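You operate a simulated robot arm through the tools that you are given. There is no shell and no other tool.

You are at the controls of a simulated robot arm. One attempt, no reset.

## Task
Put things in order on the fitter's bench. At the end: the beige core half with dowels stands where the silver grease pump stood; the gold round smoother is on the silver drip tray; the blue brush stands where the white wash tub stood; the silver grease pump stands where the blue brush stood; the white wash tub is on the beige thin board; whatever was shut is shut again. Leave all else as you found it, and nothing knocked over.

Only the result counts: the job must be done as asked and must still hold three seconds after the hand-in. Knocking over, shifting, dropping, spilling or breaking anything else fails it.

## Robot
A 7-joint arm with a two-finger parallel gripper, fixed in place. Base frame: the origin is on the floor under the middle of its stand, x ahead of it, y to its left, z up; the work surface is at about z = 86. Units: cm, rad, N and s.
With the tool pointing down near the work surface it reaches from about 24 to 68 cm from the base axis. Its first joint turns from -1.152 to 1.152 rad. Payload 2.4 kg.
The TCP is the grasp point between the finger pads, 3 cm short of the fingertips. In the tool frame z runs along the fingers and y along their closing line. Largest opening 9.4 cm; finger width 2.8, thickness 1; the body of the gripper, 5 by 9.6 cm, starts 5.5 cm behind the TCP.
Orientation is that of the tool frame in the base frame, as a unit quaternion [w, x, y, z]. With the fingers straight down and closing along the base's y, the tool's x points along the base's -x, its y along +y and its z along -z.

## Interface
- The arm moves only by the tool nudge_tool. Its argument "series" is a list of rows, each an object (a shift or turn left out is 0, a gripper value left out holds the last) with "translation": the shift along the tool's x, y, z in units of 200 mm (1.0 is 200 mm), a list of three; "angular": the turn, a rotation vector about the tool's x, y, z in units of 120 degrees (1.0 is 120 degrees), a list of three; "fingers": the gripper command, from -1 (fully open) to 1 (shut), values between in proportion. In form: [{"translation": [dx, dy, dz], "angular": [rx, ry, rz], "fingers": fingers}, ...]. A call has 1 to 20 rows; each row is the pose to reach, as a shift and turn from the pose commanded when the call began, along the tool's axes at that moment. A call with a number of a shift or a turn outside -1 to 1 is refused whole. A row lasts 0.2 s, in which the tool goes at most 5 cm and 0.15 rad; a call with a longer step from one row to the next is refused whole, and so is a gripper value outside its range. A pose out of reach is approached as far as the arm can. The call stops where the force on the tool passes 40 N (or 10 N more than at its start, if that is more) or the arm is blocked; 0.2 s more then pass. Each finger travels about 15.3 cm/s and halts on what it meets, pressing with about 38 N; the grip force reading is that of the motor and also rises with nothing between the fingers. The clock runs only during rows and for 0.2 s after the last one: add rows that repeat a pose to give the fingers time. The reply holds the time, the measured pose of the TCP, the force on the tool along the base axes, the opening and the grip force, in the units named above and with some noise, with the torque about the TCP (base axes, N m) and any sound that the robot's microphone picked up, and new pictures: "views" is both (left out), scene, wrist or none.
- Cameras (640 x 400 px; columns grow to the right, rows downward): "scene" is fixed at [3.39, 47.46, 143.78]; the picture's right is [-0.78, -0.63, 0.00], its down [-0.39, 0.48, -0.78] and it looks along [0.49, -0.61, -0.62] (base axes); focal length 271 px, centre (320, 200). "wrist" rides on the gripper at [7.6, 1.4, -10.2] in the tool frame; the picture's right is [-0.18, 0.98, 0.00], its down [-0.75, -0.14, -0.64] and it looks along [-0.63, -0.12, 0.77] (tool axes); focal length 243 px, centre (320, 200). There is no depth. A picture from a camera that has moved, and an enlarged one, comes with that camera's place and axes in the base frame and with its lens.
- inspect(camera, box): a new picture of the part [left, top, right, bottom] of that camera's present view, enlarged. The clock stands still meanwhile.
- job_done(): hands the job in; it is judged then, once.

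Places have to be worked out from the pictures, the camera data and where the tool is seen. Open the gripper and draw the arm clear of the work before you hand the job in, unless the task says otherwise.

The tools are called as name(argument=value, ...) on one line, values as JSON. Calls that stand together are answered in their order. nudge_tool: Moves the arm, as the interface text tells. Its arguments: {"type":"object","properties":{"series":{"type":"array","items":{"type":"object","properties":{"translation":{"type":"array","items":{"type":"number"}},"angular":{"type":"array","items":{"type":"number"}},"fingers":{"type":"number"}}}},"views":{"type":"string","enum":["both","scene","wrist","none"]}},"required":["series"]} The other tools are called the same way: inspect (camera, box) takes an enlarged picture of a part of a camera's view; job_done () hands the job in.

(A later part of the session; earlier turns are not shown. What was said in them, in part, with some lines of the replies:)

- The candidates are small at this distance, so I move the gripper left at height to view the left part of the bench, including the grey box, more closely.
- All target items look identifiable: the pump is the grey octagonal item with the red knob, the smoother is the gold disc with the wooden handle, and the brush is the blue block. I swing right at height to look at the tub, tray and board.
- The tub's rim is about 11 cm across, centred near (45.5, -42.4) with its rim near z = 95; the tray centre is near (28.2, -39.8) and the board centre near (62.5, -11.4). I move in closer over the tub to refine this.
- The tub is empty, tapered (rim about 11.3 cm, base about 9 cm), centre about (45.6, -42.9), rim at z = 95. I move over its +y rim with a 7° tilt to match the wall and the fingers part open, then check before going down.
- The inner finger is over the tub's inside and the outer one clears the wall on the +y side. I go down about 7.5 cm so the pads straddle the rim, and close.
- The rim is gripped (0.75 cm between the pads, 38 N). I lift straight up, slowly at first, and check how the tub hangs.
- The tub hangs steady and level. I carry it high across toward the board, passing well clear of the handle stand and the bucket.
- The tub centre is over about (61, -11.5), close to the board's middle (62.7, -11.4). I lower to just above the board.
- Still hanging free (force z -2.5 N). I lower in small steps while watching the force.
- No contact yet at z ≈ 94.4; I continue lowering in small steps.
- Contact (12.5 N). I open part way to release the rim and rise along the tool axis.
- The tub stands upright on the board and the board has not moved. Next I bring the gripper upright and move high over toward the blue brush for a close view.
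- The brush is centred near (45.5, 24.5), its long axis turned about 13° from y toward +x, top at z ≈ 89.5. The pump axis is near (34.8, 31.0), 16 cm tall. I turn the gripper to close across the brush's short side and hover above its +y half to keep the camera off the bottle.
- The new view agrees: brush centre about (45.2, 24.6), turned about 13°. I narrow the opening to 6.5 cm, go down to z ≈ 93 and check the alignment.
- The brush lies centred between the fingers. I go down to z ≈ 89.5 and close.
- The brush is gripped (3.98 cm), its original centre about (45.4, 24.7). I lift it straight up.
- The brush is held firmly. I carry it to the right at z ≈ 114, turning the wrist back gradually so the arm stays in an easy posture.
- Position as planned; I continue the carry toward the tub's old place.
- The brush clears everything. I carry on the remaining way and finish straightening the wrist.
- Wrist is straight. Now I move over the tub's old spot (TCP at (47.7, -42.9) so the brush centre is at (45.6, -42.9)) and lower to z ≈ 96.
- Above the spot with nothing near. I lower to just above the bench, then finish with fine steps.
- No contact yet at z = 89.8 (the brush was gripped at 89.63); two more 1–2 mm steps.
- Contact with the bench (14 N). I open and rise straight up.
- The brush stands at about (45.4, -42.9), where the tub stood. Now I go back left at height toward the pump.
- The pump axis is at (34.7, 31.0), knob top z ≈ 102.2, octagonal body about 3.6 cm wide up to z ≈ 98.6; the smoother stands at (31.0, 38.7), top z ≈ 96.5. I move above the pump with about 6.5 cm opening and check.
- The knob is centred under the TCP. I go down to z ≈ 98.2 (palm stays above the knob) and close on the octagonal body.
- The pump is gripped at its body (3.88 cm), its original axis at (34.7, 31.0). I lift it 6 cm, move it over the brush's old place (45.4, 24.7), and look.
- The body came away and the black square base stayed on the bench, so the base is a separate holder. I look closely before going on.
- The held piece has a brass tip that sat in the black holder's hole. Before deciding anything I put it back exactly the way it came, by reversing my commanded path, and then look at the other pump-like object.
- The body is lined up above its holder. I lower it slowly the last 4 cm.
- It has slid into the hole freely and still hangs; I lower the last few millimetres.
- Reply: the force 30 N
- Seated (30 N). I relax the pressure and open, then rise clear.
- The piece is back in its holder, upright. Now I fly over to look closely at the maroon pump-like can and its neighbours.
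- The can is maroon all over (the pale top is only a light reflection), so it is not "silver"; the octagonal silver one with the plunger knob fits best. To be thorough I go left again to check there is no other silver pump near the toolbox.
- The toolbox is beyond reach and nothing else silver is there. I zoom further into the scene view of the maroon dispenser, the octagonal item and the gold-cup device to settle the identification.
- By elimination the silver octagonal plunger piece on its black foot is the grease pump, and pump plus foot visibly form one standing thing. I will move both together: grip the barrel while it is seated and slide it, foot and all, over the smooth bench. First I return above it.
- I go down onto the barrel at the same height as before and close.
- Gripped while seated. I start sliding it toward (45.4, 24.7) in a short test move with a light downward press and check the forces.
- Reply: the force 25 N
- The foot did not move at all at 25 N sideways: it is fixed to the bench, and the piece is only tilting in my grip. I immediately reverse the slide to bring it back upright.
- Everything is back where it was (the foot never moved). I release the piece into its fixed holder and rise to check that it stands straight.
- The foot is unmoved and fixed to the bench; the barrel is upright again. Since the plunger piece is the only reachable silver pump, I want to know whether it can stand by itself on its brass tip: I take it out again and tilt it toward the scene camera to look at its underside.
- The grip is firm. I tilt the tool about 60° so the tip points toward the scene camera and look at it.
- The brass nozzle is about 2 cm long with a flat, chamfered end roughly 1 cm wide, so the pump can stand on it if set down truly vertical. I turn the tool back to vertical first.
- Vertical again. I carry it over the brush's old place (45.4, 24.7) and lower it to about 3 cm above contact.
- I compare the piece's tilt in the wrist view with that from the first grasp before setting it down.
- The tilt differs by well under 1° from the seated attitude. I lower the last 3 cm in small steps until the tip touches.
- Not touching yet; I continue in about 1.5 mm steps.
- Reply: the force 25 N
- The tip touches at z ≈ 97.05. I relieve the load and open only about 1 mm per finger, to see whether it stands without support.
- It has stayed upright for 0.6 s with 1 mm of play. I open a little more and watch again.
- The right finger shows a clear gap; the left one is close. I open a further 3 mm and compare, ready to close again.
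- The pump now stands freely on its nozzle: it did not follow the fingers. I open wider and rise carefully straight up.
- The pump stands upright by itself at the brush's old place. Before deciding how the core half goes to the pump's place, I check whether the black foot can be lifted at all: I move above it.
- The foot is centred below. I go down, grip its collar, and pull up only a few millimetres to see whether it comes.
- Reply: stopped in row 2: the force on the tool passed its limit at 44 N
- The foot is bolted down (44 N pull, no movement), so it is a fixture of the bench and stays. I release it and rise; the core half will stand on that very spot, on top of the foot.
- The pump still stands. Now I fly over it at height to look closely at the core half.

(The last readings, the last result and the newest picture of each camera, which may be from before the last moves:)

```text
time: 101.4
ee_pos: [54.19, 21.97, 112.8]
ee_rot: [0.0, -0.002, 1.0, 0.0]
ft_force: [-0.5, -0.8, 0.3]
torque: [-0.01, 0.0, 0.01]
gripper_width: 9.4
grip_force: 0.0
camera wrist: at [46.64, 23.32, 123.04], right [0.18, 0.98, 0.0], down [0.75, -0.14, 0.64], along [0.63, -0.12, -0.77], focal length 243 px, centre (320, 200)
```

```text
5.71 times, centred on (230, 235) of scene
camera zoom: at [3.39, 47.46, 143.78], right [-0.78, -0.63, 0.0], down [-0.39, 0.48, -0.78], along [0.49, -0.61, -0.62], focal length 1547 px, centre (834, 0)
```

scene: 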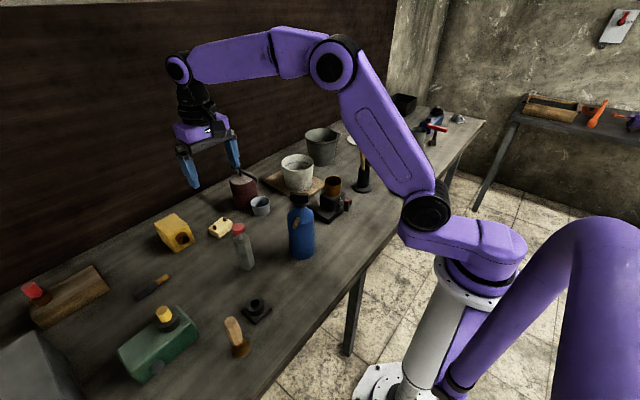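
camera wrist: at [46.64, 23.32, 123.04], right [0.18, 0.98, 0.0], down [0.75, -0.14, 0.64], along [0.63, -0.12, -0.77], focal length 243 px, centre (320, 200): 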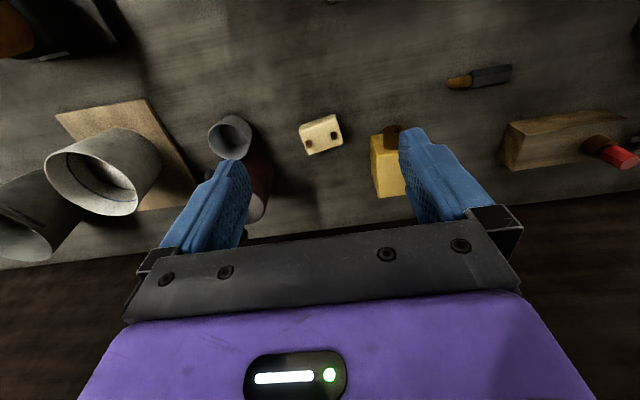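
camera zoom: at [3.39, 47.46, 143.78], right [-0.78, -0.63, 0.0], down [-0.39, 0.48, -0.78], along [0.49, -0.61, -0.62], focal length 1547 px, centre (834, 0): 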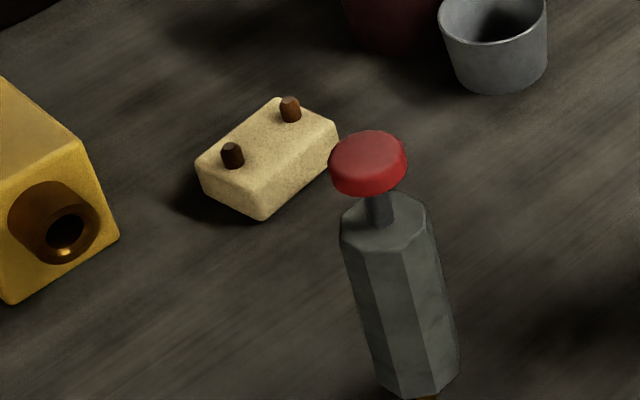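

The core half is a 5.8 × 4 cm block, centre about (62.85, 20.5), top z ≈ 88.3 with dowels to about 89.2, long axis turned 10° from y. I move above it, turn 10°, and go down to z = 98 with a 7.6 cm opening.

nudge_tool(series=[{"translation": [-0.15, -0.025, 0], "angular": [0, 0, -0.028], "fingers": -0.62}, {"translation": [-0.3, -0.05, 0.05], "angular": [0, 0, -0.056], "fingers": -0.62}, {"translation": [-0.4315, -0.075, 0.15], "angular": [0, 0, -0.083], "fingers": -0.62}, {"translation": [-0.4315, -0.075, 0.35], "angular": [0, 0, -0.083], "fingers": -0.62}, {"translation": [-0.4315, -0.075, 0.55], "angular": [0, 0, -0.083], "fingers": -0.62}, {"translation": [-0.4315, -0.075, 0.74], "angular": [0, 0, -0.083], "fingers": -0.62}, {"translation": [-0.4315, -0.075, 0.74], "angular": [0, 0, -0.083], "fingers": -0.62}])

inspect(camera="wrist", box=[230, 90, 420, 230])

```text
time: 103.0
ee_pos: [62.98, 20.58, 97.98]
ee_rot: [0.0, -0.088, 0.996, 0.001]
ft_force: [0.5, -0.7, 0.3]
torque: [0.01, 0.0, 0.0]
gripper_width: 7.59
grip_force: 0.0
camera wrist: at [55.23, 20.59, 108.23], right [0.01, 1.0, 0.0], down [0.77, -0.01, 0.64], along [0.64, -0.01, -0.77], focal length 243 px, centre (320, 200)
```

scene: 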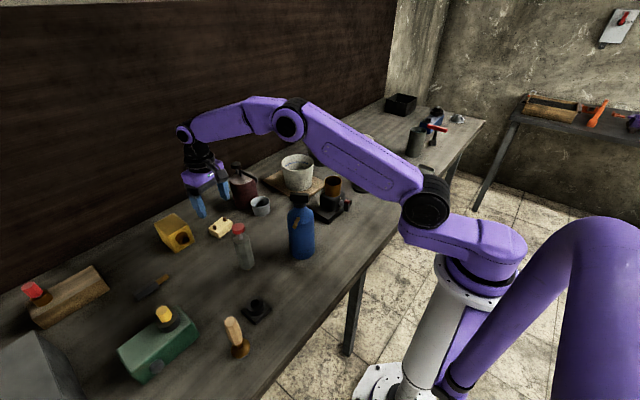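
wrist: 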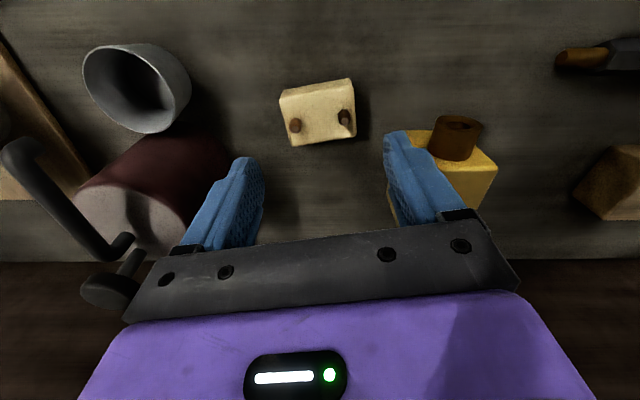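

```text
2.86 times, centred on (325, 160) of wrist
camera zoom: at [55.23, 20.59, 108.23], right [0.01, 1.0, 0.0], down [0.77, -0.01, 0.64], along [0.64, -0.01, -0.77], focal length 693 px, centre (306, 314)
```

zoom: 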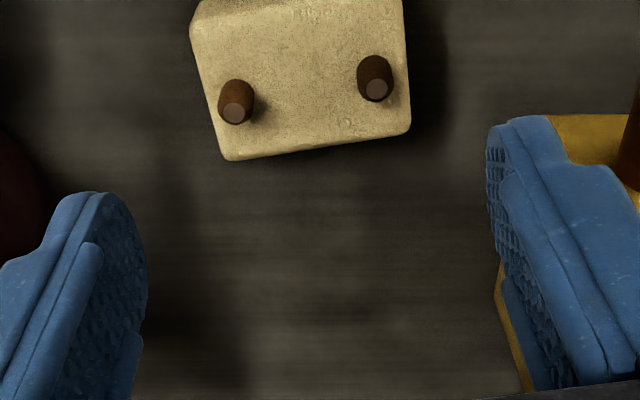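

The block is aligned between the fingers and the yellow housing is about 2.5 cm clear of the outer finger. I go down to z ≈ 89.4 and close.

nudge_tool(series=[{"translation": [0, 0, 0.15], "fingers": -0.62}, {"translation": [0, 0, 0.3], "fingers": -0.62}, {"translation": [0, 0, 0.4], "fingers": -0.62}, {"translation": [0, 0, 0.43], "fingers": -0.62}, {"translation": [0, 0, 0.43], "fingers": -0.62}, {"translation": [0, 0, 0.43], "fingers": -0.2}, {"translation": [0, 0, 0.43], "fingers": 0.5}, {"translation": [0, 0, 0.43], "fingers": 1}, {"translation": [0, 0, 0.43], "fingers": 1}])

```text
time: 105.0
ee_pos: [62.76, 20.5, 89.4]
ee_rot: [0.0, -0.088, 0.996, 0.0]
ft_force: [0.0, -0.1, -0.7]
torque: [0.0, 0.03, 0.0]
gripper_width: 5.93
grip_force: 38.3
camera wrist: at [55.13, 20.6, 99.64], right [0.01, 1.0, 0.0], down [0.77, -0.01, 0.64], along [0.64, -0.01, -0.77], focal length 243 px, centre (320, 200)
```

scene: 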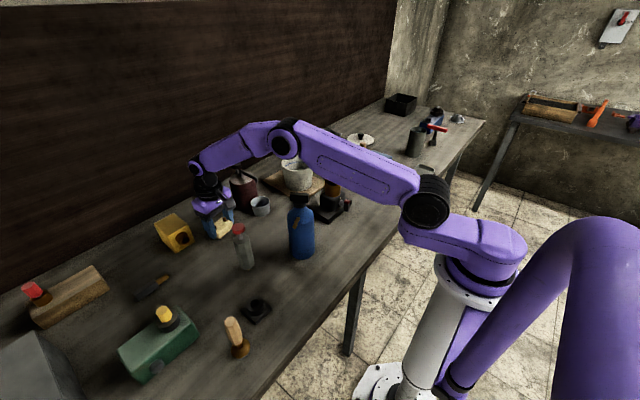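
wrist: 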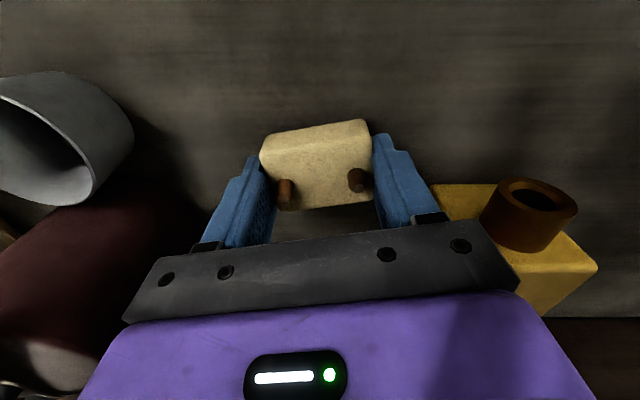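

The core half is gripped (5.93 cm). I lift it straight up, then carry it high over the pump to the black foot.

nudge_tool(series=[{"translation": [0, 0, -0.05], "fingers": 1}, {"translation": [0, 0, -0.2], "fingers": 1}, {"translation": [0, 0, -0.4], "fingers": 1}, {"translation": [0, 0, -0.6], "fingers": 1}, {"translation": [0, 0, -0.8], "fingers": 1}, {"translation": [0, 0, -1.0], "fingers": 1}, {"translation": [0, 0, -1.0], "fingers": 1}], views="wrist")

nudge_tool(series=[{"translation": [0.02, 0.01, -0.15], "fingers": 1}, {"translation": [0.15, 0.09, -0.24], "fingers": 1}, {"translation": [0.32, 0.19, -0.24], "fingers": 1}, {"translation": [0.49, 0.29, -0.24], "fingers": 1}, {"translation": [0.644, 0.378, -0.24], "fingers": 1}, {"translation": [0.644, 0.378, -0.24], "fingers": 1}], views="scene")

```text
time: 106.6
ee_pos: [62.81, 20.56, 109.5]
ee_rot: [0.0, -0.087, 0.996, 0.001]
ft_force: [-0.2, 0.3, -0.5]
torque: [-0.02, 0.0, 0.03]
gripper_width: 5.95
grip_force: 38.4
camera wrist: at [55.17, 20.63, 119.72], right [0.01, 1.0, 0.0], down [0.77, -0.01, 0.64], along [0.64, -0.01, -0.77], focal length 243 px, centre (320, 200)
```

wrist: 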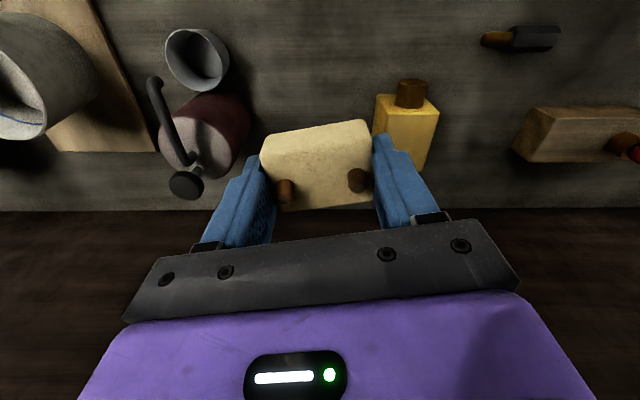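

```text
time: 108.0
ee_pos: [48.87, 25.88, 114.22]
ee_rot: [-0.001, -0.088, 0.996, 0.0]
ft_force: [-1.3, 0.9, -0.6]
torque: [0.01, 0.04, -0.02]
gripper_width: 5.91
grip_force: 37.5
```

scene: 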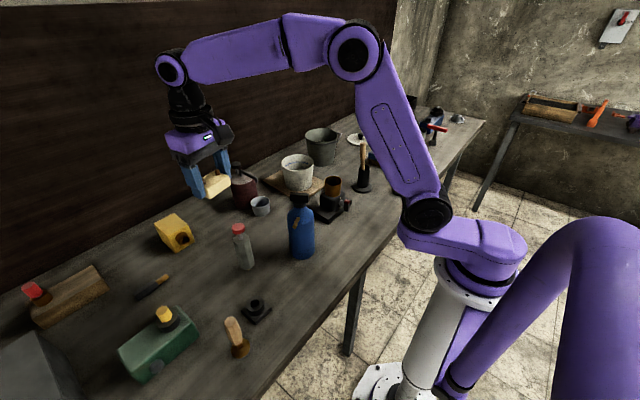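

The carry is clean. I continue to above the foot at (34.7, 31.0) and lower to z ≈ 100.

nudge_tool(series=[{"translation": [0.163, 0.0935, 0], "fingers": 1}, {"translation": [0.326, 0.187, 0], "fingers": 1}, {"translation": [0.489, 0.28, 0], "fingers": 1}, {"translation": [0.6525, 0.374, 0.05], "fingers": 1}, {"translation": [0.6525, 0.374, 0.25], "fingers": 1}, {"translation": [0.6525, 0.374, 0.45], "fingers": 1}, {"translation": [0.6525, 0.374, 0.65], "fingers": 1}, {"translation": [0.6525, 0.374, 0.7], "fingers": 1}, {"translation": [0.6525, 0.374, 0.7], "fingers": 1}])

inspect(camera="wrist", box=[220, 60, 440, 240])

inspect(camera="scene", box=[205, 220, 305, 360])

```text
time: 110.0
ee_pos: [34.75, 30.65, 100.29]
ee_rot: [0.0, -0.088, 0.996, 0.0]
ft_force: [-0.5, 0.5, -1.3]
torque: [0.02, 0.01, -0.01]
gripper_width: 5.92
grip_force: 37.9
camera wrist: at [26.91, 30.81, 110.52], right [0.01, 1.0, 0.0], down [0.77, -0.01, 0.64], along [0.64, -0.01, -0.77], focal length 243 px, centre (320, 200)
```

scene: 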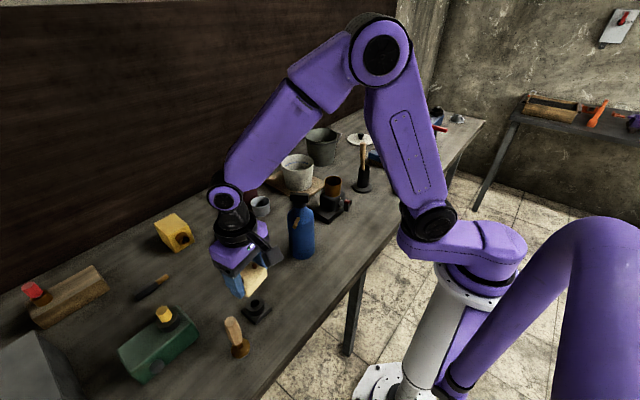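
wrist: 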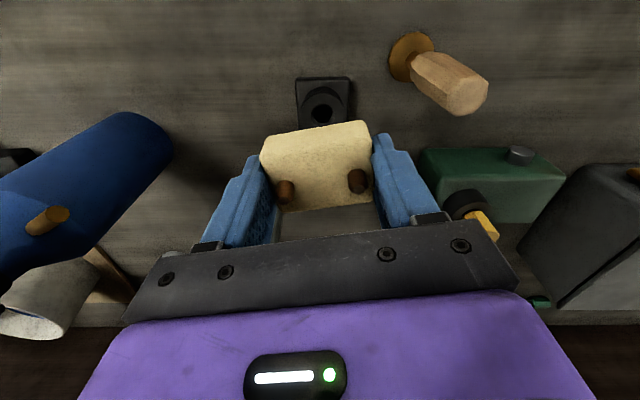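

```text
2.22 times, centred on (330, 150) of wrist
camera zoom: at [26.91, 30.81, 110.52], right [0.01, 1.0, 0.0], down [0.77, -0.01, 0.64], along [0.64, -0.01, -0.77], focal length 539 px, centre (298, 311)
```

zoom: 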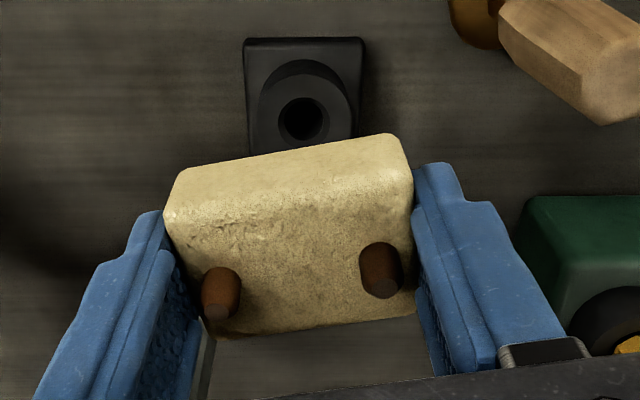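

```text
2.86 times, centred on (255, 290) of scene
camera zoom: at [3.39, 47.46, 143.78], right [-0.78, -0.63, 0.0], down [-0.39, 0.48, -0.78], along [0.49, -0.61, -0.62], focal length 773 px, centre (506, -57)
```

zoom: 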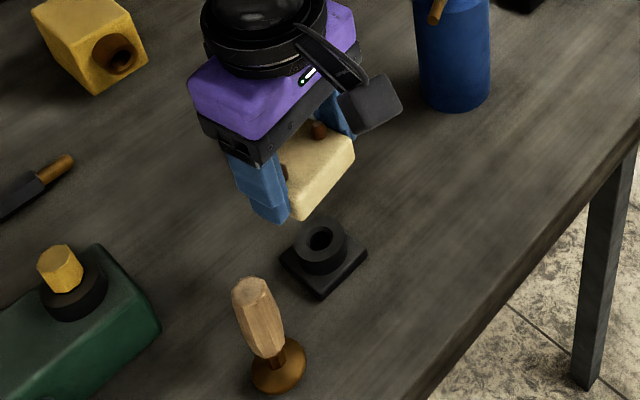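

Lined up over the foot. I correct 2 mm in y and lower to just above the collar top.

nudge_tool(series=[{"translation": [-0.001, 0.01, 0.12], "fingers": 1}, {"translation": [-0.001, 0.01, 0.24], "fingers": 1}, {"translation": [-0.001, 0.01, 0.35], "fingers": 1}, {"translation": [-0.001, 0.01, 0.37], "fingers": 1}, {"translation": [-0.001, 0.01, 0.37], "fingers": 1}], views="none")

nudge_tool(series=[{"translation": [0, 0, 0.01], "fingers": 1}, {"translation": [0, 0, 0.01], "fingers": 1}], views="none")

nudge_tool(series=[{"translation": [0, 0, 0.008], "fingers": 1}, {"translation": [0, 0, 0.008], "fingers": 1}], views="none")

```text
time: 111.2
ee_pos: [34.7, 31.08, 92.73]
ee_rot: [0.001, -0.088, 0.996, 0.0]
ft_force: [-0.3, -0.5, -0.8]
torque: [-0.01, -0.02, -0.02]
gripper_width: 5.91
grip_force: 37.4
```

```text
time: 111.8
ee_pos: [34.73, 30.9, 92.59]
ee_rot: [0.0, -0.088, 0.996, 0.0]
ft_force: [-0.3, -0.5, -1.2]
torque: [-0.02, 0.0, -0.01]
gripper_width: 5.93
grip_force: 38.4
```

```text
time: 112.4
ee_pos: [34.76, 30.99, 92.67]
ee_rot: [0.001, -0.088, 0.996, 0.0]
ft_force: [-7.9, -6.2, 33.8]
torque: [-0.28, 0.06, -0.04]
gripper_width: 5.9
grip_force: 38.0
```

Contact with the foot top. I ease off a millimetre, open gently, and rise.

nudge_tool(series=[{"translation": [0, 0, -0.006], "fingers": 1}, {"translation": [0, 0, -0.006], "fingers": -0.3}, {"translation": [0, 0, -0.006], "fingers": -0.5}, {"translation": [0, 0, -0.006], "fingers": -0.5}, {"translation": [0, 0, -0.05], "fingers": -0.5}, {"translation": [0, 0, -0.2], "fingers": -0.5}, {"translation": [0, 0, -0.4], "fingers": -0.5}, {"translation": [0, 0, -0.6], "fingers": -0.5}, {"translation": [0, 0, -0.8], "fingers": -0.5}, {"translation": [0, 0, -0.8], "fingers": -0.5}])

inspect(camera="scene", box=[205, 210, 305, 360])

inspect(camera="wrist", box=[250, 20, 450, 160])

```text
time: 114.6
ee_pos: [34.57, 30.94, 108.42]
ee_rot: [0.0, -0.088, 0.996, 0.0]
ft_force: [-0.3, -0.1, -0.3]
torque: [0.01, -0.04, -0.02]
gripper_width: 7.07
grip_force: 0.1
camera wrist: at [26.93, 30.98, 118.7], right [0.01, 1.0, 0.0], down [0.77, -0.01, 0.64], along [0.64, -0.01, -0.77], focal length 243 px, centre (320, 200)
```

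scene: 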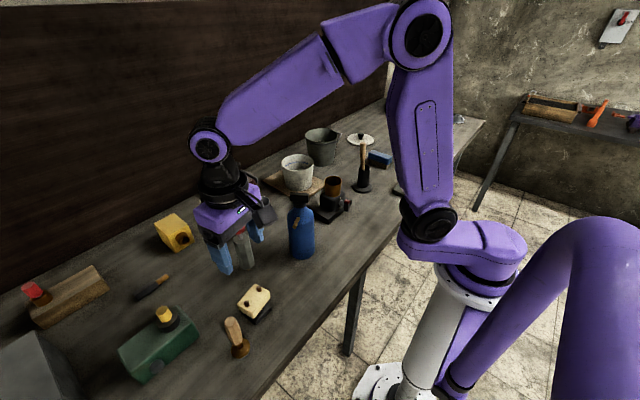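
wrist: 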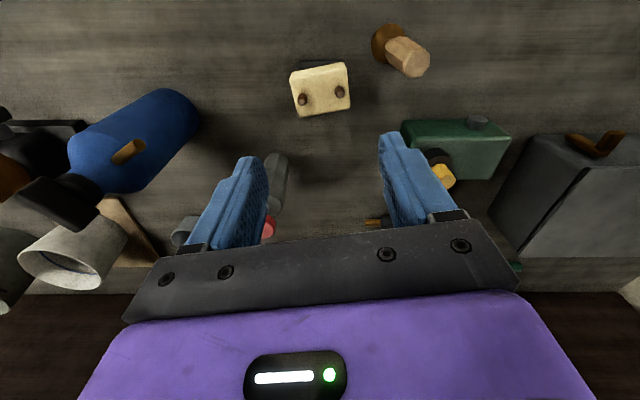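

```text
2.67 times, centred on (255, 285) of scene
camera zoom: at [3.39, 47.46, 143.78], right [-0.78, -0.63, 0.0], down [-0.39, 0.48, -0.78], along [0.49, -0.61, -0.62], focal length 722 px, centre (493, -27)
```

zoom: 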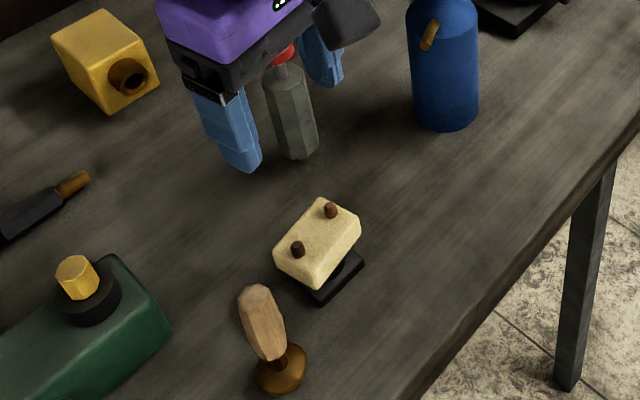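

```text
2.86 times, centred on (350, 90) of wrist
camera zoom: at [26.93, 30.98, 118.7], right [0.01, 1.0, 0.0], down [0.77, -0.01, 0.64], along [0.64, -0.01, -0.77], focal length 693 px, centre (234, 514)
```

zoom: 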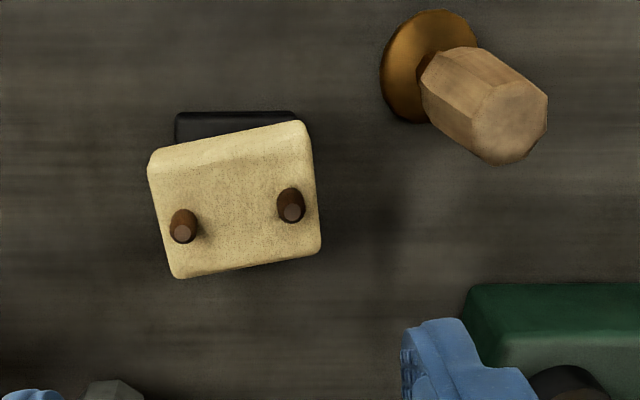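

The core half sits level on the foot at the pump's spot. Next the smoother: I move above its handle at (30.95, 38.65), turning the wrist back to straight, and check.

nudge_tool(series=[{"translation": [0.03, 0.1, 0], "angular": [0, 0, 0.02], "fingers": -0.1}, {"translation": [0.06, 0.205, 0], "angular": [0, 0, 0.04], "fingers": -0.1}, {"translation": [0.09, 0.31, 0], "angular": [0, 0, 0.06], "fingers": -0.1}, {"translation": [0.1157, 0.409, 0], "angular": [0, 0, 0.083], "fingers": -0.1}, {"translation": [0.1157, 0.409, 0.15], "angular": [0, 0, 0.083], "fingers": -0.1}, {"translation": [0.1157, 0.409, 0.28], "angular": [0, 0, 0.083], "fingers": -0.1}, {"translation": [0.1157, 0.409, 0.28], "angular": [0, 0, 0.083], "fingers": -0.1}])

inspect(camera="wrist", box=[230, 90, 420, 230])

```text
time: 116.2
ee_pos: [31.15, 38.5, 102.9]
ee_rot: [0.001, -0.001, 1.0, 0.0]
ft_force: [0.6, 0.4, 0.6]
torque: [0.0, -0.01, 0.02]
gripper_width: 5.17
grip_force: 0.1
camera wrist: at [23.42, 39.98, 113.09], right [0.18, 0.98, 0.0], down [0.75, -0.14, 0.64], along [0.63, -0.12, -0.77], focal length 243 px, centre (320, 200)
```

scene: 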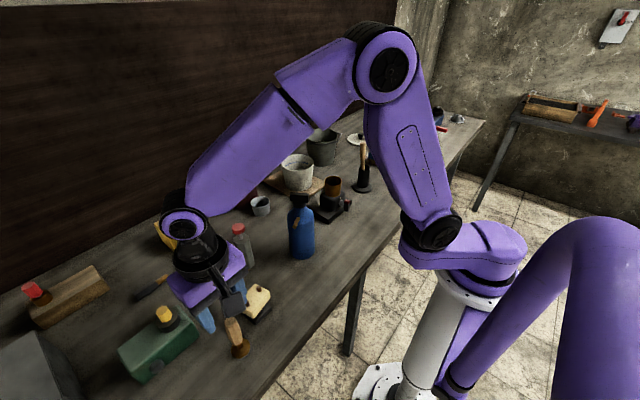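
wrist: 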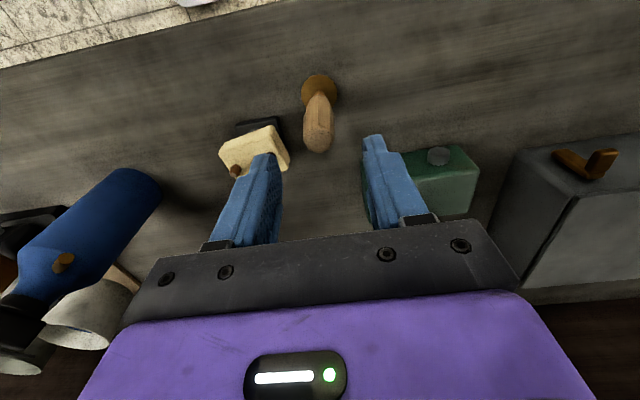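

```text
2.86 times, centred on (325, 160) of wrist
camera zoom: at [23.42, 39.98, 113.09], right [0.18, 0.98, 0.0], down [0.75, -0.14, 0.64], along [0.63, -0.12, -0.77], focal length 693 px, centre (306, 314)
```

zoom: 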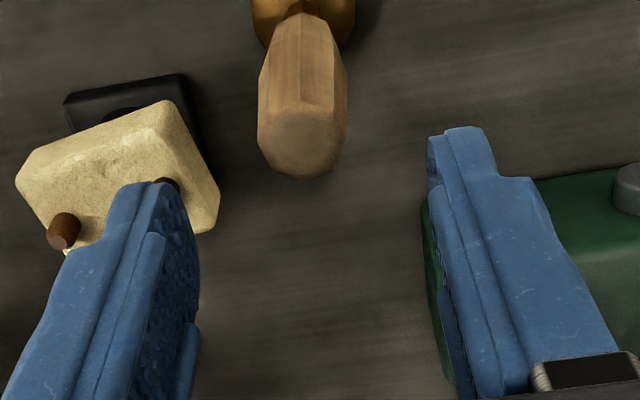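

The handle is under the TCP (about 2–3 mm off in x). I narrow the opening to 4.2 cm to stay clear of the core half, go down to z ≈ 93.5 and close on the handle.

nudge_tool(series=[{"translation": [-0.01, 0.003, 0.0], "fingers": 0.1}, {"translation": [-0.01, 0.003, 0.15], "fingers": 0.1}, {"translation": [-0.01, 0.003, 0.3], "fingers": 0.1}, {"translation": [-0.01, 0.003, 0.42], "fingers": 0.1}, {"translation": [-0.01, 0.003, 0.47], "fingers": 0.1}, {"translation": [-0.01, 0.003, 0.47], "fingers": 0.1}, {"translation": [-0.01, 0.003, 0.47], "fingers": 0.6}, {"translation": [-0.01, 0.003, 0.47], "fingers": 1}, {"translation": [-0.01, 0.003, 0.47], "fingers": 1}])

```text
time: 118.2
ee_pos: [31.11, 38.72, 93.44]
ee_rot: [0.0, 0.0, 1.0, 0.0]
ft_force: [0.7, 0.4, -0.4]
torque: [0.02, -0.02, 0.04]
gripper_width: 2.48
grip_force: 38.3
camera wrist: at [23.55, 40.08, 103.63], right [0.18, 0.98, 0.0], down [0.75, -0.14, 0.64], along [0.63, -0.12, -0.77], focal length 243 px, centre (320, 200)
```

scene: 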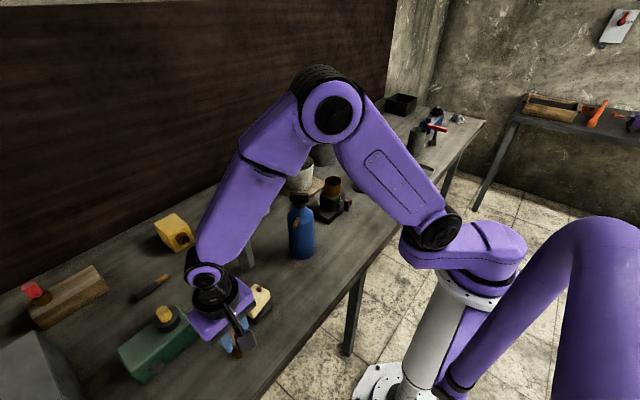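
wrist: 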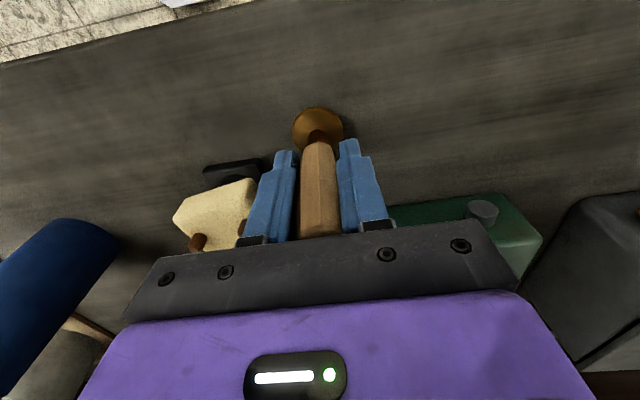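

The smoother's handle is gripped (2.48 cm). I lift it straight up 20 cm.

nudge_tool(series=[{"translation": [0, 0, -0.05], "fingers": 1}, {"translation": [0, 0, -0.2], "fingers": 1}, {"translation": [0, 0, -0.4], "fingers": 1}, {"translation": [0, 0, -0.6], "fingers": 1}, {"translation": [0, 0, -0.8], "fingers": 1}, {"translation": [0, 0, -1.0], "fingers": 1}, {"translation": [0, 0, -1.0], "fingers": 1}])

```text
time: 119.8
ee_pos: [31.22, 38.71, 113.52]
ee_rot: [0.0, -0.002, 1.0, 0.0]
ft_force: [-1.2, -0.7, -1.3]
torque: [-0.03, 0.0, 0.02]
gripper_width: 2.48
grip_force: 37.9
camera wrist: at [23.55, 40.19, 123.78], right [0.18, 0.98, 0.0], down [0.75, -0.14, 0.64], along [0.63, -0.12, -0.77], focal length 243 px, centre (320, 200)
```

scene: 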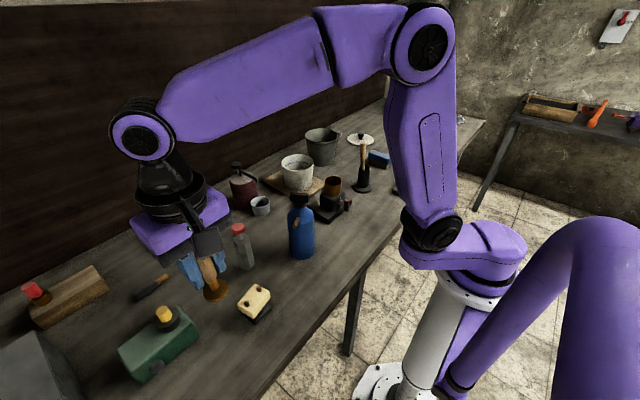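
wrist: 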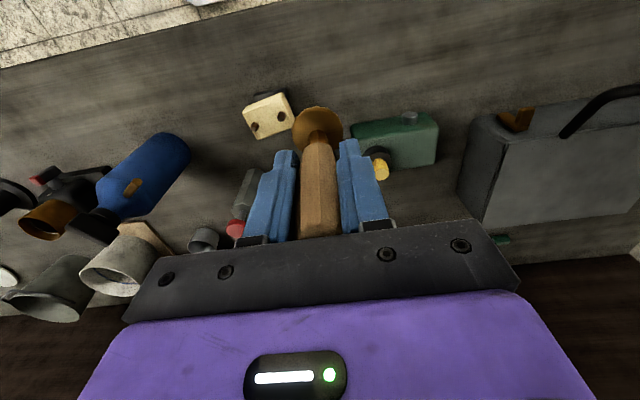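

The smoother came up whole; pump and core half are undisturbed. I carry it at z ≈ 117 across to the right toward the tray.

nudge_tool(series=[{"translation": [-0.02, -0.05, -0.17], "fingers": 1}, {"translation": [-0.04, -0.25, -0.18], "fingers": 1}, {"translation": [-0.06, -0.47, -0.18], "fingers": 1}, {"translation": [-0.08, -0.69, -0.18], "fingers": 1}, {"translation": [-0.1, -0.9, -0.18], "fingers": 1}], views="none")

nudge_tool(series=[{"translation": [0, -0.2, 0], "fingers": 1}, {"translation": [0, -0.4, 0], "fingers": 1}, {"translation": [0, -0.6, 0], "fingers": 1}, {"translation": [0, -0.8, 0], "fingers": 1}, {"translation": [0, -1.0, 0], "fingers": 1}], views="none")

nudge_tool(series=[{"translation": [0.02, -0.2, 0], "fingers": 1}, {"translation": [0.04, -0.4, 0], "fingers": 1}, {"translation": [0.06, -0.6, 0], "fingers": 1}, {"translation": [0.08, -0.8, 0], "fingers": 1}, {"translation": [0.1, -1.0, 0], "fingers": 1}, {"translation": [0.1, -1.0, 0], "fingers": 1}])

```text
time: 121.0
ee_pos: [33.41, 20.75, 117.05]
ee_rot: [0.0, -0.002, 1.0, 0.001]
ft_force: [0.4, -1.3, -1.6]
torque: [0.02, 0.0, -0.02]
gripper_width: 2.48
grip_force: 37.7
```

```text
time: 122.2
ee_pos: [33.16, 0.56, 116.98]
ee_rot: [0.0, -0.002, 1.0, 0.0]
ft_force: [0.3, -0.4, -1.4]
torque: [0.0, 0.02, 0.02]
gripper_width: 2.47
grip_force: 38.0
```

```text
time: 123.6
ee_pos: [31.28, -19.3, 117.16]
ee_rot: [0.0, -0.002, 1.0, -0.001]
ft_force: [0.7, 0.3, -1.7]
torque: [0.01, 0.03, 0.0]
gripper_width: 2.49
grip_force: 38.6
camera wrist: at [23.63, -17.94, 127.36], right [0.18, 0.98, 0.0], down [0.75, -0.14, 0.64], along [0.63, -0.12, -0.77], focal length 243 px, centre (320, 200)
```

scene: 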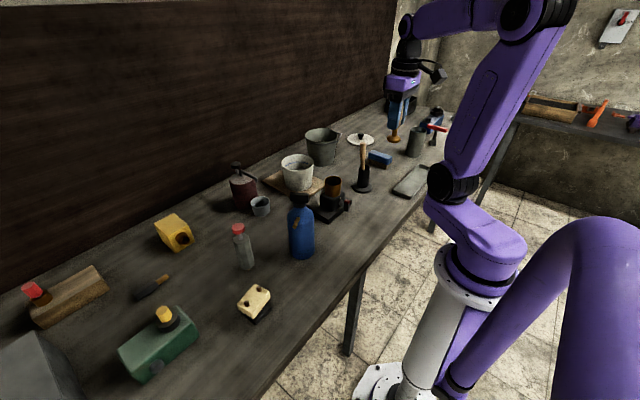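
wrist: 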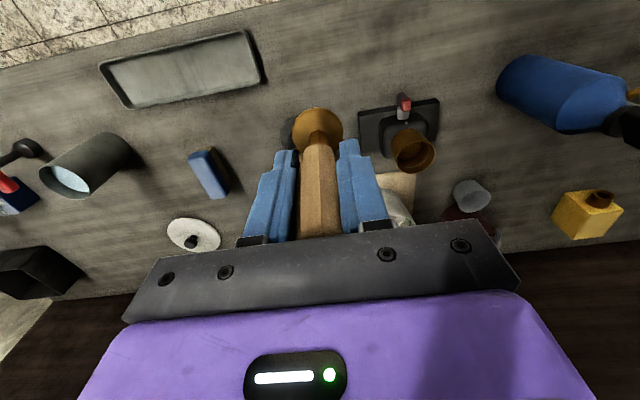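

The tray shows its centre at (28.2, -39.8) again, interior width about 5.5 cm in x. I move above it.

nudge_tool(series=[{"translation": [0.03, -0.2, 0], "fingers": 1}, {"translation": [0.06, -0.4, 0], "fingers": 1}, {"translation": [0.09, -0.6, 0], "fingers": 1}, {"translation": [0.12, -0.8, 0], "fingers": 1}, {"translation": [0.145, -1.0, 0], "fingers": 1}, {"translation": [0.145, -1.0, 0.2], "fingers": 1}, {"translation": [0.145, -1.0, 0.4], "fingers": 1}, {"translation": [0.145, -1.0, 0.6], "fingers": 1}, {"translation": [0.145, -1.0, 0.75], "fingers": 1}, {"translation": [0.145, -1.0, 0.75], "fingers": 1}])

inspect(camera="wrist", box=[200, 40, 440, 200])

inspect(camera="scene", box=[360, 120, 450, 210])

```text
time: 125.8
ee_pos: [28.33, -39.34, 102.06]
ee_rot: [0.0, -0.001, 1.0, 0.0]
ft_force: [0.4, -0.5, -0.7]
torque: [0.02, 0.01, -0.02]
gripper_width: 2.45
grip_force: 38.0
camera wrist: at [20.76, -37.85, 112.3], right [0.18, 0.98, 0.0], down [0.75, -0.14, 0.64], along [0.63, -0.12, -0.77], focal length 243 px, centre (320, 200)
```

scene: 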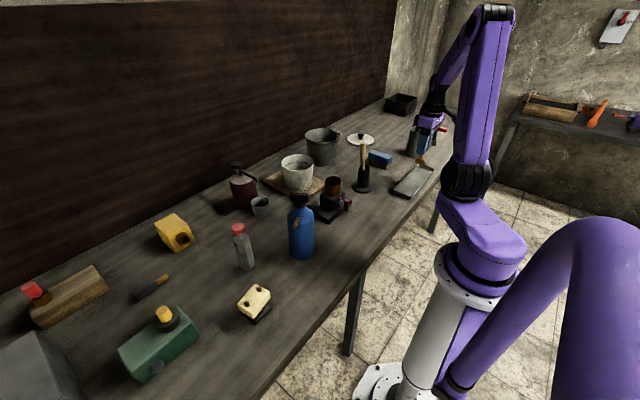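
wrist: 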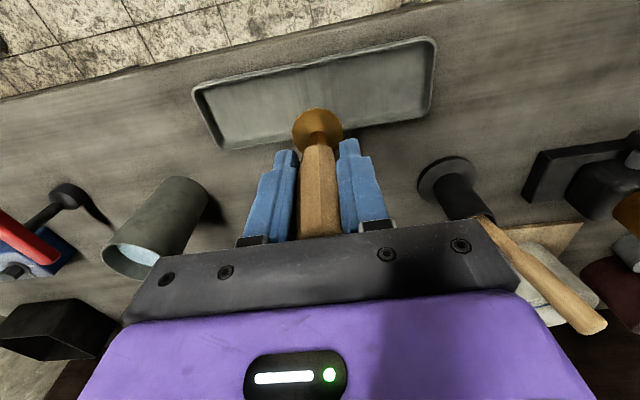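

```text
2.50 times, centred on (320, 120) of wrist
camera zoom: at [20.76, -37.85, 112.3], right [0.18, 0.98, 0.0], down [0.75, -0.14, 0.64], along [0.63, -0.12, -0.77], focal length 606 px, centre (320, 400)
```

zoom: 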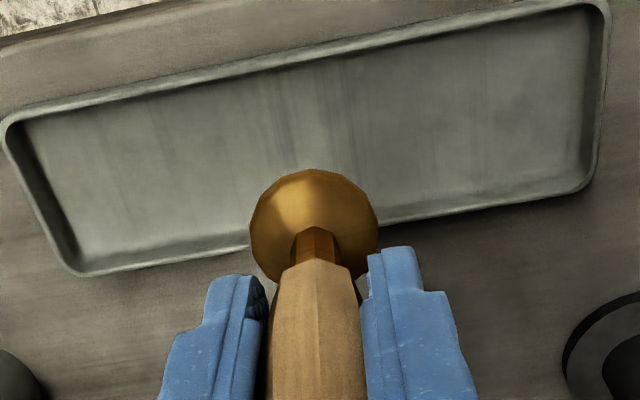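

```text
4.44 times, centred on (405, 165) of scene
camera zoom: at [3.39, 47.46, 143.78], right [-0.78, -0.63, 0.0], down [-0.39, 0.48, -0.78], along [0.49, -0.61, -0.62], focal length 1203 px, centre (-58, 356)
```

zoom: 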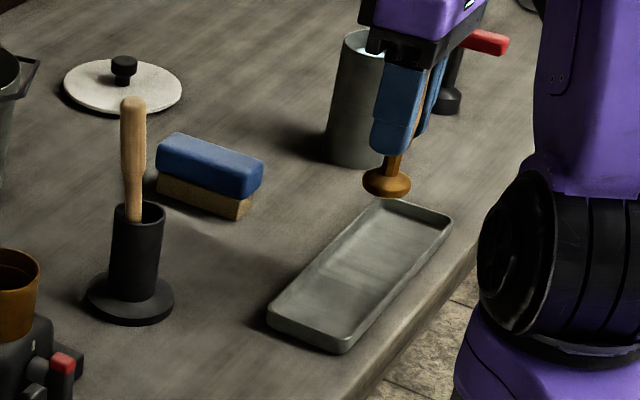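

The disc is over the tray's middle. I shift 2 mm toward +x and lower to just above the tray floor, then in fine steps.

nudge_tool(series=[{"translation": [-0.01, 0, 0.15], "fingers": 1}, {"translation": [-0.01, 0, 0.28], "fingers": 1}, {"translation": [-0.01, 0, 0.36], "fingers": 1}, {"translation": [-0.01, 0, 0.37], "fingers": 1}, {"translation": [-0.01, 0, 0.37], "fingers": 1}], views="wrist")

nudge_tool(series=[{"translation": [0, 0, 0.012], "fingers": 1}, {"translation": [0, 0, 0.012], "fingers": 1}], views="none")

nudge_tool(series=[{"translation": [0, 0, 0.008], "fingers": 1}, {"translation": [0, 0, 0.008], "fingers": 1}], views="none")

```text
time: 127.0
ee_pos: [28.66, -39.31, 94.68]
ee_rot: [0.0, -0.002, 1.0, 0.0]
ft_force: [-0.4, 0.3, -1.1]
torque: [-0.04, -0.01, 0.03]
gripper_width: 2.46
grip_force: 38.0
camera wrist: at [21.04, -37.91, 104.91], right [0.18, 0.98, 0.0], down [0.75, -0.14, 0.64], along [0.63, -0.12, -0.77], focal length 243 px, centre (320, 200)
```

wrist: 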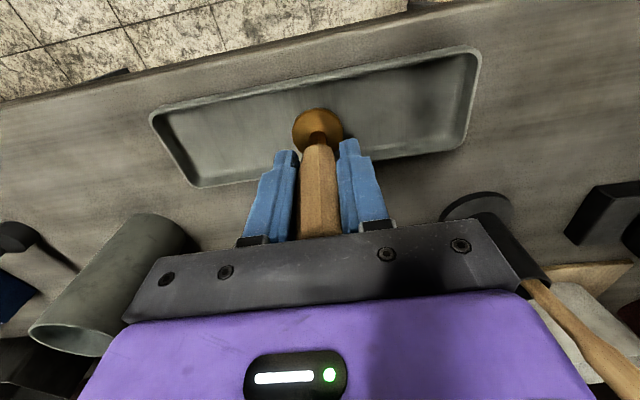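

```text
time: 127.6
ee_pos: [28.67, -39.3, 94.31]
ee_rot: [0.0, -0.002, 1.0, 0.0]
ft_force: [-0.4, 0.3, -1.5]
torque: [0.02, 0.0, -0.01]
gripper_width: 2.48
grip_force: 37.8
```

```text
time: 128.2
ee_pos: [28.67, -39.3, 94.3]
ee_rot: [0.0, -0.002, 1.0, 0.0]
ft_force: [-0.9, -0.4, 0.2]
torque: [-0.03, 0.0, -0.01]
gripper_width: 2.47
grip_force: 37.6
```

The disc is inside the tray outline and contact is just beginning; one more millimetre.

nudge_tool(series=[{"translation": [0, 0, 0.005], "fingers": 1}, {"translation": [0, 0, 0.005], "fingers": 1}], views="none")

inspect(camera="wrist", box=[220, 60, 420, 200])

```text
time: 128.8
ee_pos: [28.65, -39.28, 94.13]
ee_rot: [0.0, -0.001, 1.0, 0.0]
ft_force: [0.3, -0.3, -1.5]
torque: [0.0, 0.03, -0.02]
gripper_width: 2.5
grip_force: 38.4
```

```text
2.86 times, centred on (320, 130) of wrist
camera zoom: at [21.02, -37.92, 104.41], right [0.18, 0.98, 0.0], down [0.75, -0.14, 0.64], along [0.63, -0.12, -0.77], focal length 693 px, centre (320, 400)
```

zoom: 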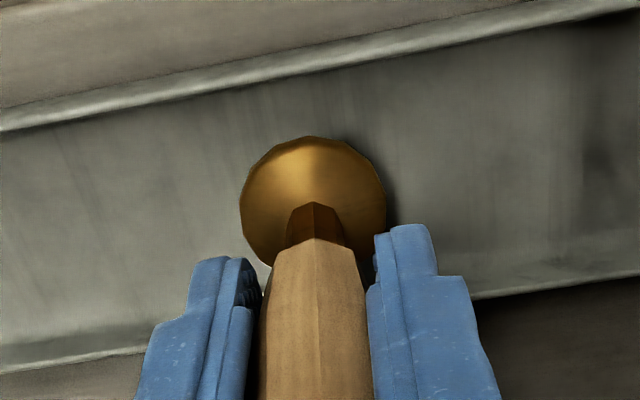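

The disc is well inside the tray. No contact yet; I keep lowering in small steps.

nudge_tool(series=[{"translation": [0, 0, 0.008], "fingers": 1}, {"translation": [0, 0, 0.008], "fingers": 1}], views="none")

nudge_tool(series=[{"translation": [0, 0, 0.007], "fingers": 1}, {"translation": [0, 0, 0.007], "fingers": 1}], views="none")

nudge_tool(series=[{"translation": [0, 0, 0.006], "fingers": 1}, {"translation": [0, 0, 0.006], "fingers": 1}], views="none")

```text
time: 129.4
ee_pos: [28.52, -39.23, 94.01]
ee_rot: [0.0, -0.002, 1.0, 0.0]
ft_force: [0.6, -0.6, -1.8]
torque: [0.02, -0.01, 0.02]
gripper_width: 2.47
grip_force: 37.7
```

```text
time: 130.0
ee_pos: [28.78, -39.25, 93.87]
ee_rot: [0.0, -0.002, 1.0, 0.0]
ft_force: [0.8, 0.4, 0.0]
torque: [-0.02, 0.02, -0.02]
gripper_width: 2.52
grip_force: 38.1
```

```text
time: 130.6
ee_pos: [28.64, -39.36, 93.71]
ee_rot: [0.0, -0.002, 1.0, 0.0]
ft_force: [-0.3, 0.6, -0.6]
torque: [0.0, 0.0, -0.02]
gripper_width: 2.48
grip_force: 37.8
```

nudge_tool(series=[{"translation": [0, 0, 0.005], "fingers": 1}, {"translation": [0, 0, 0.005], "fingers": 1}], views="none")

nudge_tool(series=[{"translation": [0, 0, 0.005], "fingers": 1}, {"translation": [0, 0, 0.005], "fingers": 1}], views="none")

```text
time: 131.2
ee_pos: [28.56, -39.3, 93.68]
ee_rot: [0.0, -0.001, 1.0, -0.001]
ft_force: [-2.8, 1.4, 18.3]
torque: [0.27, 0.24, 0.05]
gripper_width: 2.46
grip_force: 37.7
```

```text
time: 131.8
ee_pos: [28.77, -39.38, 93.77]
ee_rot: [0.001, -0.001, 1.0, -0.003]
ft_force: [-4.1, -1.8, 33.5]
torque: [0.02, 0.37, -0.01]
gripper_width: 2.49
grip_force: 37.4
```

Contact (33 N). I ease off 1.5 mm, open gently, and rise straight up.

nudge_tool(series=[{"translation": [0, 0, -0.008], "fingers": 1}, {"translation": [0, 0, -0.008], "fingers": 0.35}, {"translation": [0, 0, -0.008], "fingers": 0.1}, {"translation": [0, 0, -0.008], "fingers": 0.1}, {"translation": [0, 0, -0.05], "fingers": 0.1}, {"translation": [0, 0, -0.2], "fingers": 0.1}, {"translation": [0, 0, -0.4], "fingers": 0.1}, {"translation": [0, 0, -0.6], "fingers": 0.1}, {"translation": [0, 0, -0.8], "fingers": 0.1}, {"translation": [0, 0, -1.0], "fingers": 0.1}, {"translation": [0, 0, -1.0], "fingers": 0.1}])

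inspect(camera="scene", box=[340, 110, 450, 210])

inspect(camera="wrist", box=[180, 0, 440, 140])

```text
time: 134.2
ee_pos: [28.73, -39.42, 113.57]
ee_rot: [0.0, -0.001, 1.0, 0.0]
ft_force: [-0.7, -0.1, 0.3]
torque: [-0.03, 0.03, 0.01]
gripper_width: 4.21
grip_force: 0.2
camera wrist: at [21.08, -37.96, 123.9], right [0.18, 0.98, 0.0], down [0.75, -0.14, 0.64], along [0.63, -0.12, -0.77], focal length 243 px, centre (320, 200)
```

scene: 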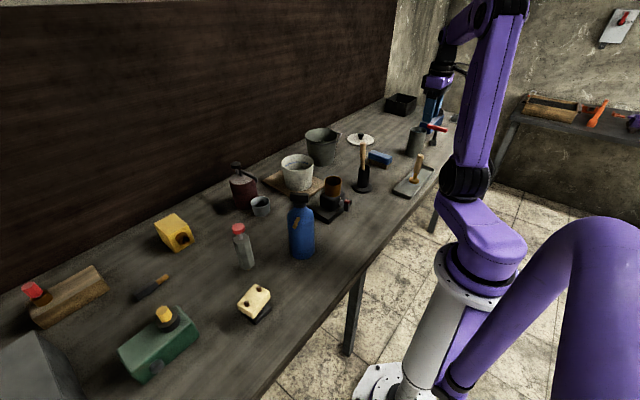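
wrist: 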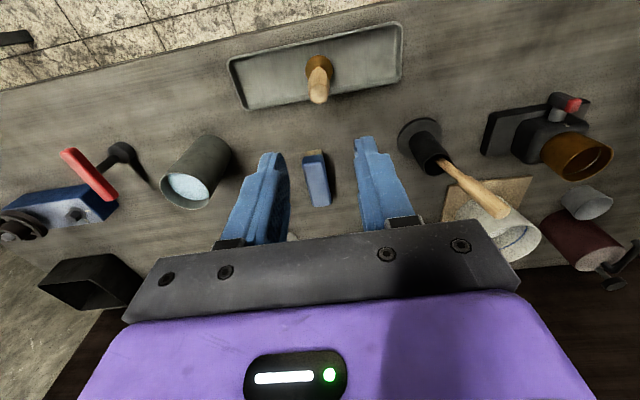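

```text
4.00 times, centred on (395, 160) of scene
camera zoom: at [3.39, 47.46, 143.78], right [-0.78, -0.63, 0.0], down [-0.39, 0.48, -0.78], along [0.49, -0.61, -0.62], focal length 1083 px, centre (20, 360)
```

zoom: 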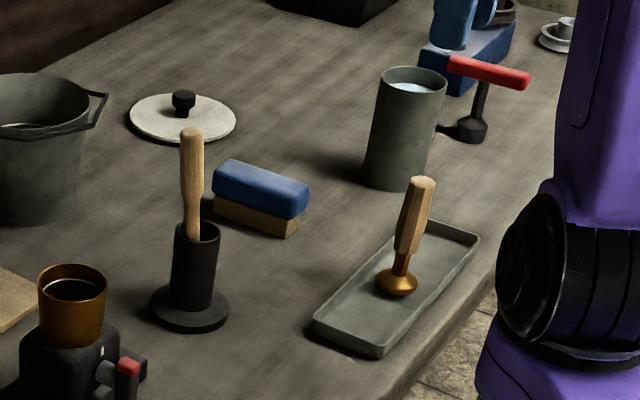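

```text
2.46 times, centred on (310, 70) of wrist
camera zoom: at [21.08, -37.96, 123.9], right [0.18, 0.98, 0.0], down [0.75, -0.14, 0.64], along [0.63, -0.12, -0.77], focal length 597 px, centre (345, 520)
```

zoom: 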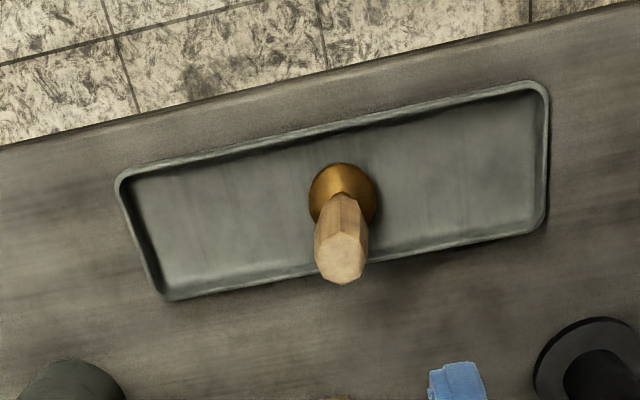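

The smoother stands in the tray. I check the pump, core half, tub and board once more in the scene view, with the arm away from them.

inspect(camera="scene", box=[200, 200, 310, 340])

inspect(camera="scene", box=[220, 120, 360, 230])

inspect(camera="scene", box=[0, 200, 320, 400])

```text
2.86 times, centred on (255, 270) of scene
camera zoom: at [3.39, 47.46, 143.78], right [-0.78, -0.63, 0.0], down [-0.39, 0.48, -0.78], along [0.49, -0.61, -0.62], focal length 773 px, centre (506, 0)
```

zoom: 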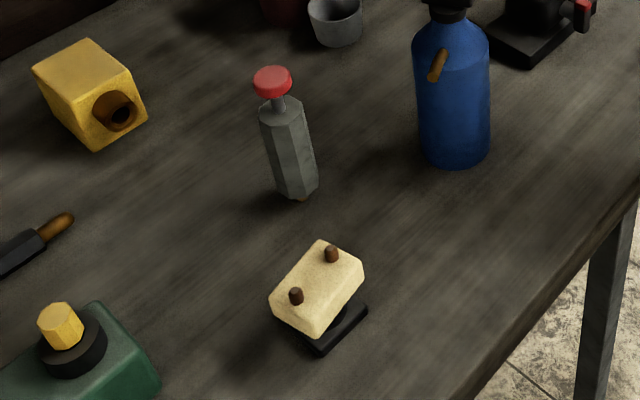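

```text
3.64 times, centred on (290, 175) of scene
camera zoom: at [3.39, 47.46, 143.78], right [-0.78, -0.63, 0.0], down [-0.39, 0.48, -0.78], along [0.49, -0.61, -0.62], focal length 984 px, centre (429, 291)
```

zoom: 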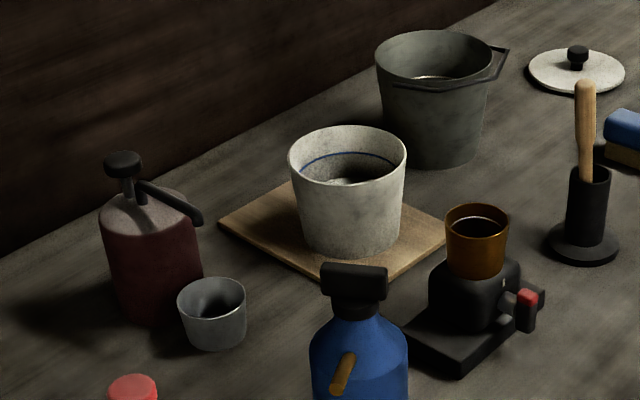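

```text
2.00 times, centred on (160, 300) of scene
camera zoom: at [3.39, 47.46, 143.78], right [-0.78, -0.63, 0.0], down [-0.39, 0.48, -0.78], along [0.49, -0.61, -0.62], focal length 541 px, centre (640, 0)
```

zoom: 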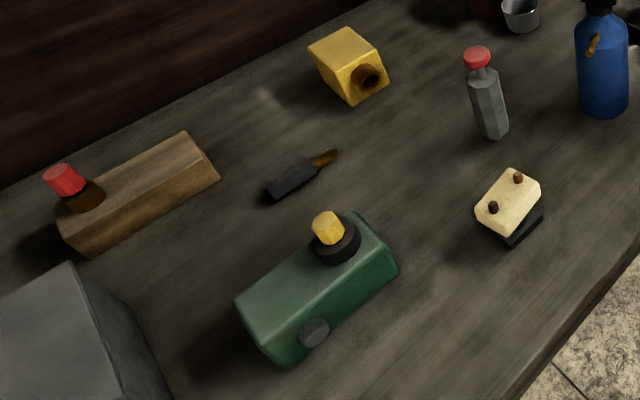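

All five placements look right and everything else is as it was. I open the gripper fully and draw the arm up and clear over the free middle, then take a last look.

nudge_tool(series=[{"translation": [0, 0, -0.2], "fingers": -1}, {"translation": [0, 0.05, -0.4], "fingers": -1}, {"translation": [0, 0.25, -0.5], "fingers": -1}, {"translation": [0, 0.45, -0.5], "fingers": -1}, {"translation": [0, 0.65, -0.5], "fingers": -1}, {"translation": [0, 0.8, -0.5], "fingers": -1}, {"translation": [0, 0.8, -0.5], "fingers": -1}])

```text
time: 135.8
ee_pos: [28.7, -23.19, 123.65]
ee_rot: [0.0, -0.001, 1.0, 0.0]
ft_force: [-0.3, -0.4, -0.2]
torque: [-0.02, -0.02, -0.03]
gripper_width: 9.41
grip_force: 0.1
camera wrist: at [21.0, -21.83, 133.86], right [0.18, 0.98, 0.0], down [0.75, -0.14, 0.64], along [0.63, -0.12, -0.77], focal length 243 px, centre (320, 200)
```

scene: 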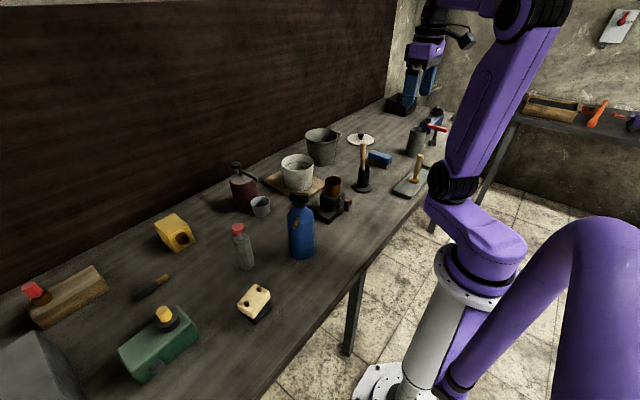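
wrist: 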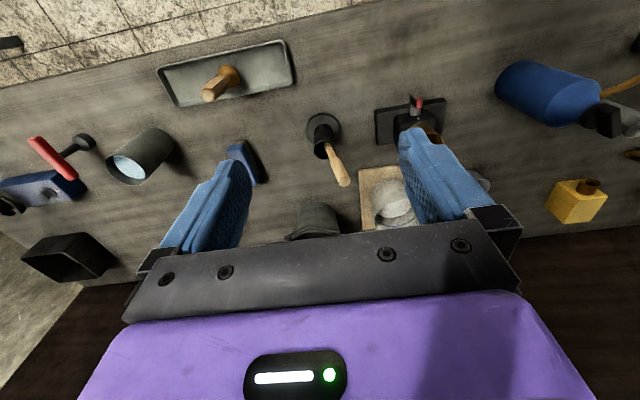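

The gripper is open, the arm is clear, and every moved item stands still: tub on the board, brush at the tub's place, pump at the brush's place, core half at the pump's place, smoother in the tray. I hand the job in.

job_done()

```text
The job is handed in.
```

I moved all five items and handed the job in. Two placements rest on my reading of the task, because of how the pump turned out to be mounted.

| Item | Where it is now |
|---|---|
| White wash tub | On the beige thin board, close to its middle |
| Blue brush | Where the tub stood, within about 0.5 cm, turned roughly 70° from its old direction |
| Silver grease pump | Where the brush stood, upright on its own brass nozzle |
| Beige core half with dowels | On the pump's old spot, on top of the black foot |
| Gold round smoother | Standing in the silver drip tray |

- **Which item is the pump:** I took it to be the silver octagonal piece with the red knob. The only other pump-like item is maroon and at the edge of reach.
- **The black foot:** The pump's nozzle sat in a hole in this foot, which is fixed to the bench. It did not move when I pulled up on it with 44 N.
    - The pump had to leave its foot and stand on the nozzle, whose flat end is only about 1 cm wide. It stayed upright for the remaining 40 seconds or so.
    - The core half therefore sits about 3 cm above the bench.
- **Testing the foot:** Before I knew it was fixed, I dragged the seated pump sideways about 2 cm, which tilted it in the grip. I set it straight again, and neither the foot nor anything near it shifted.

Nothing was opened, so nothing needed shutting. In the last pictures everything else looked unmoved and upright.
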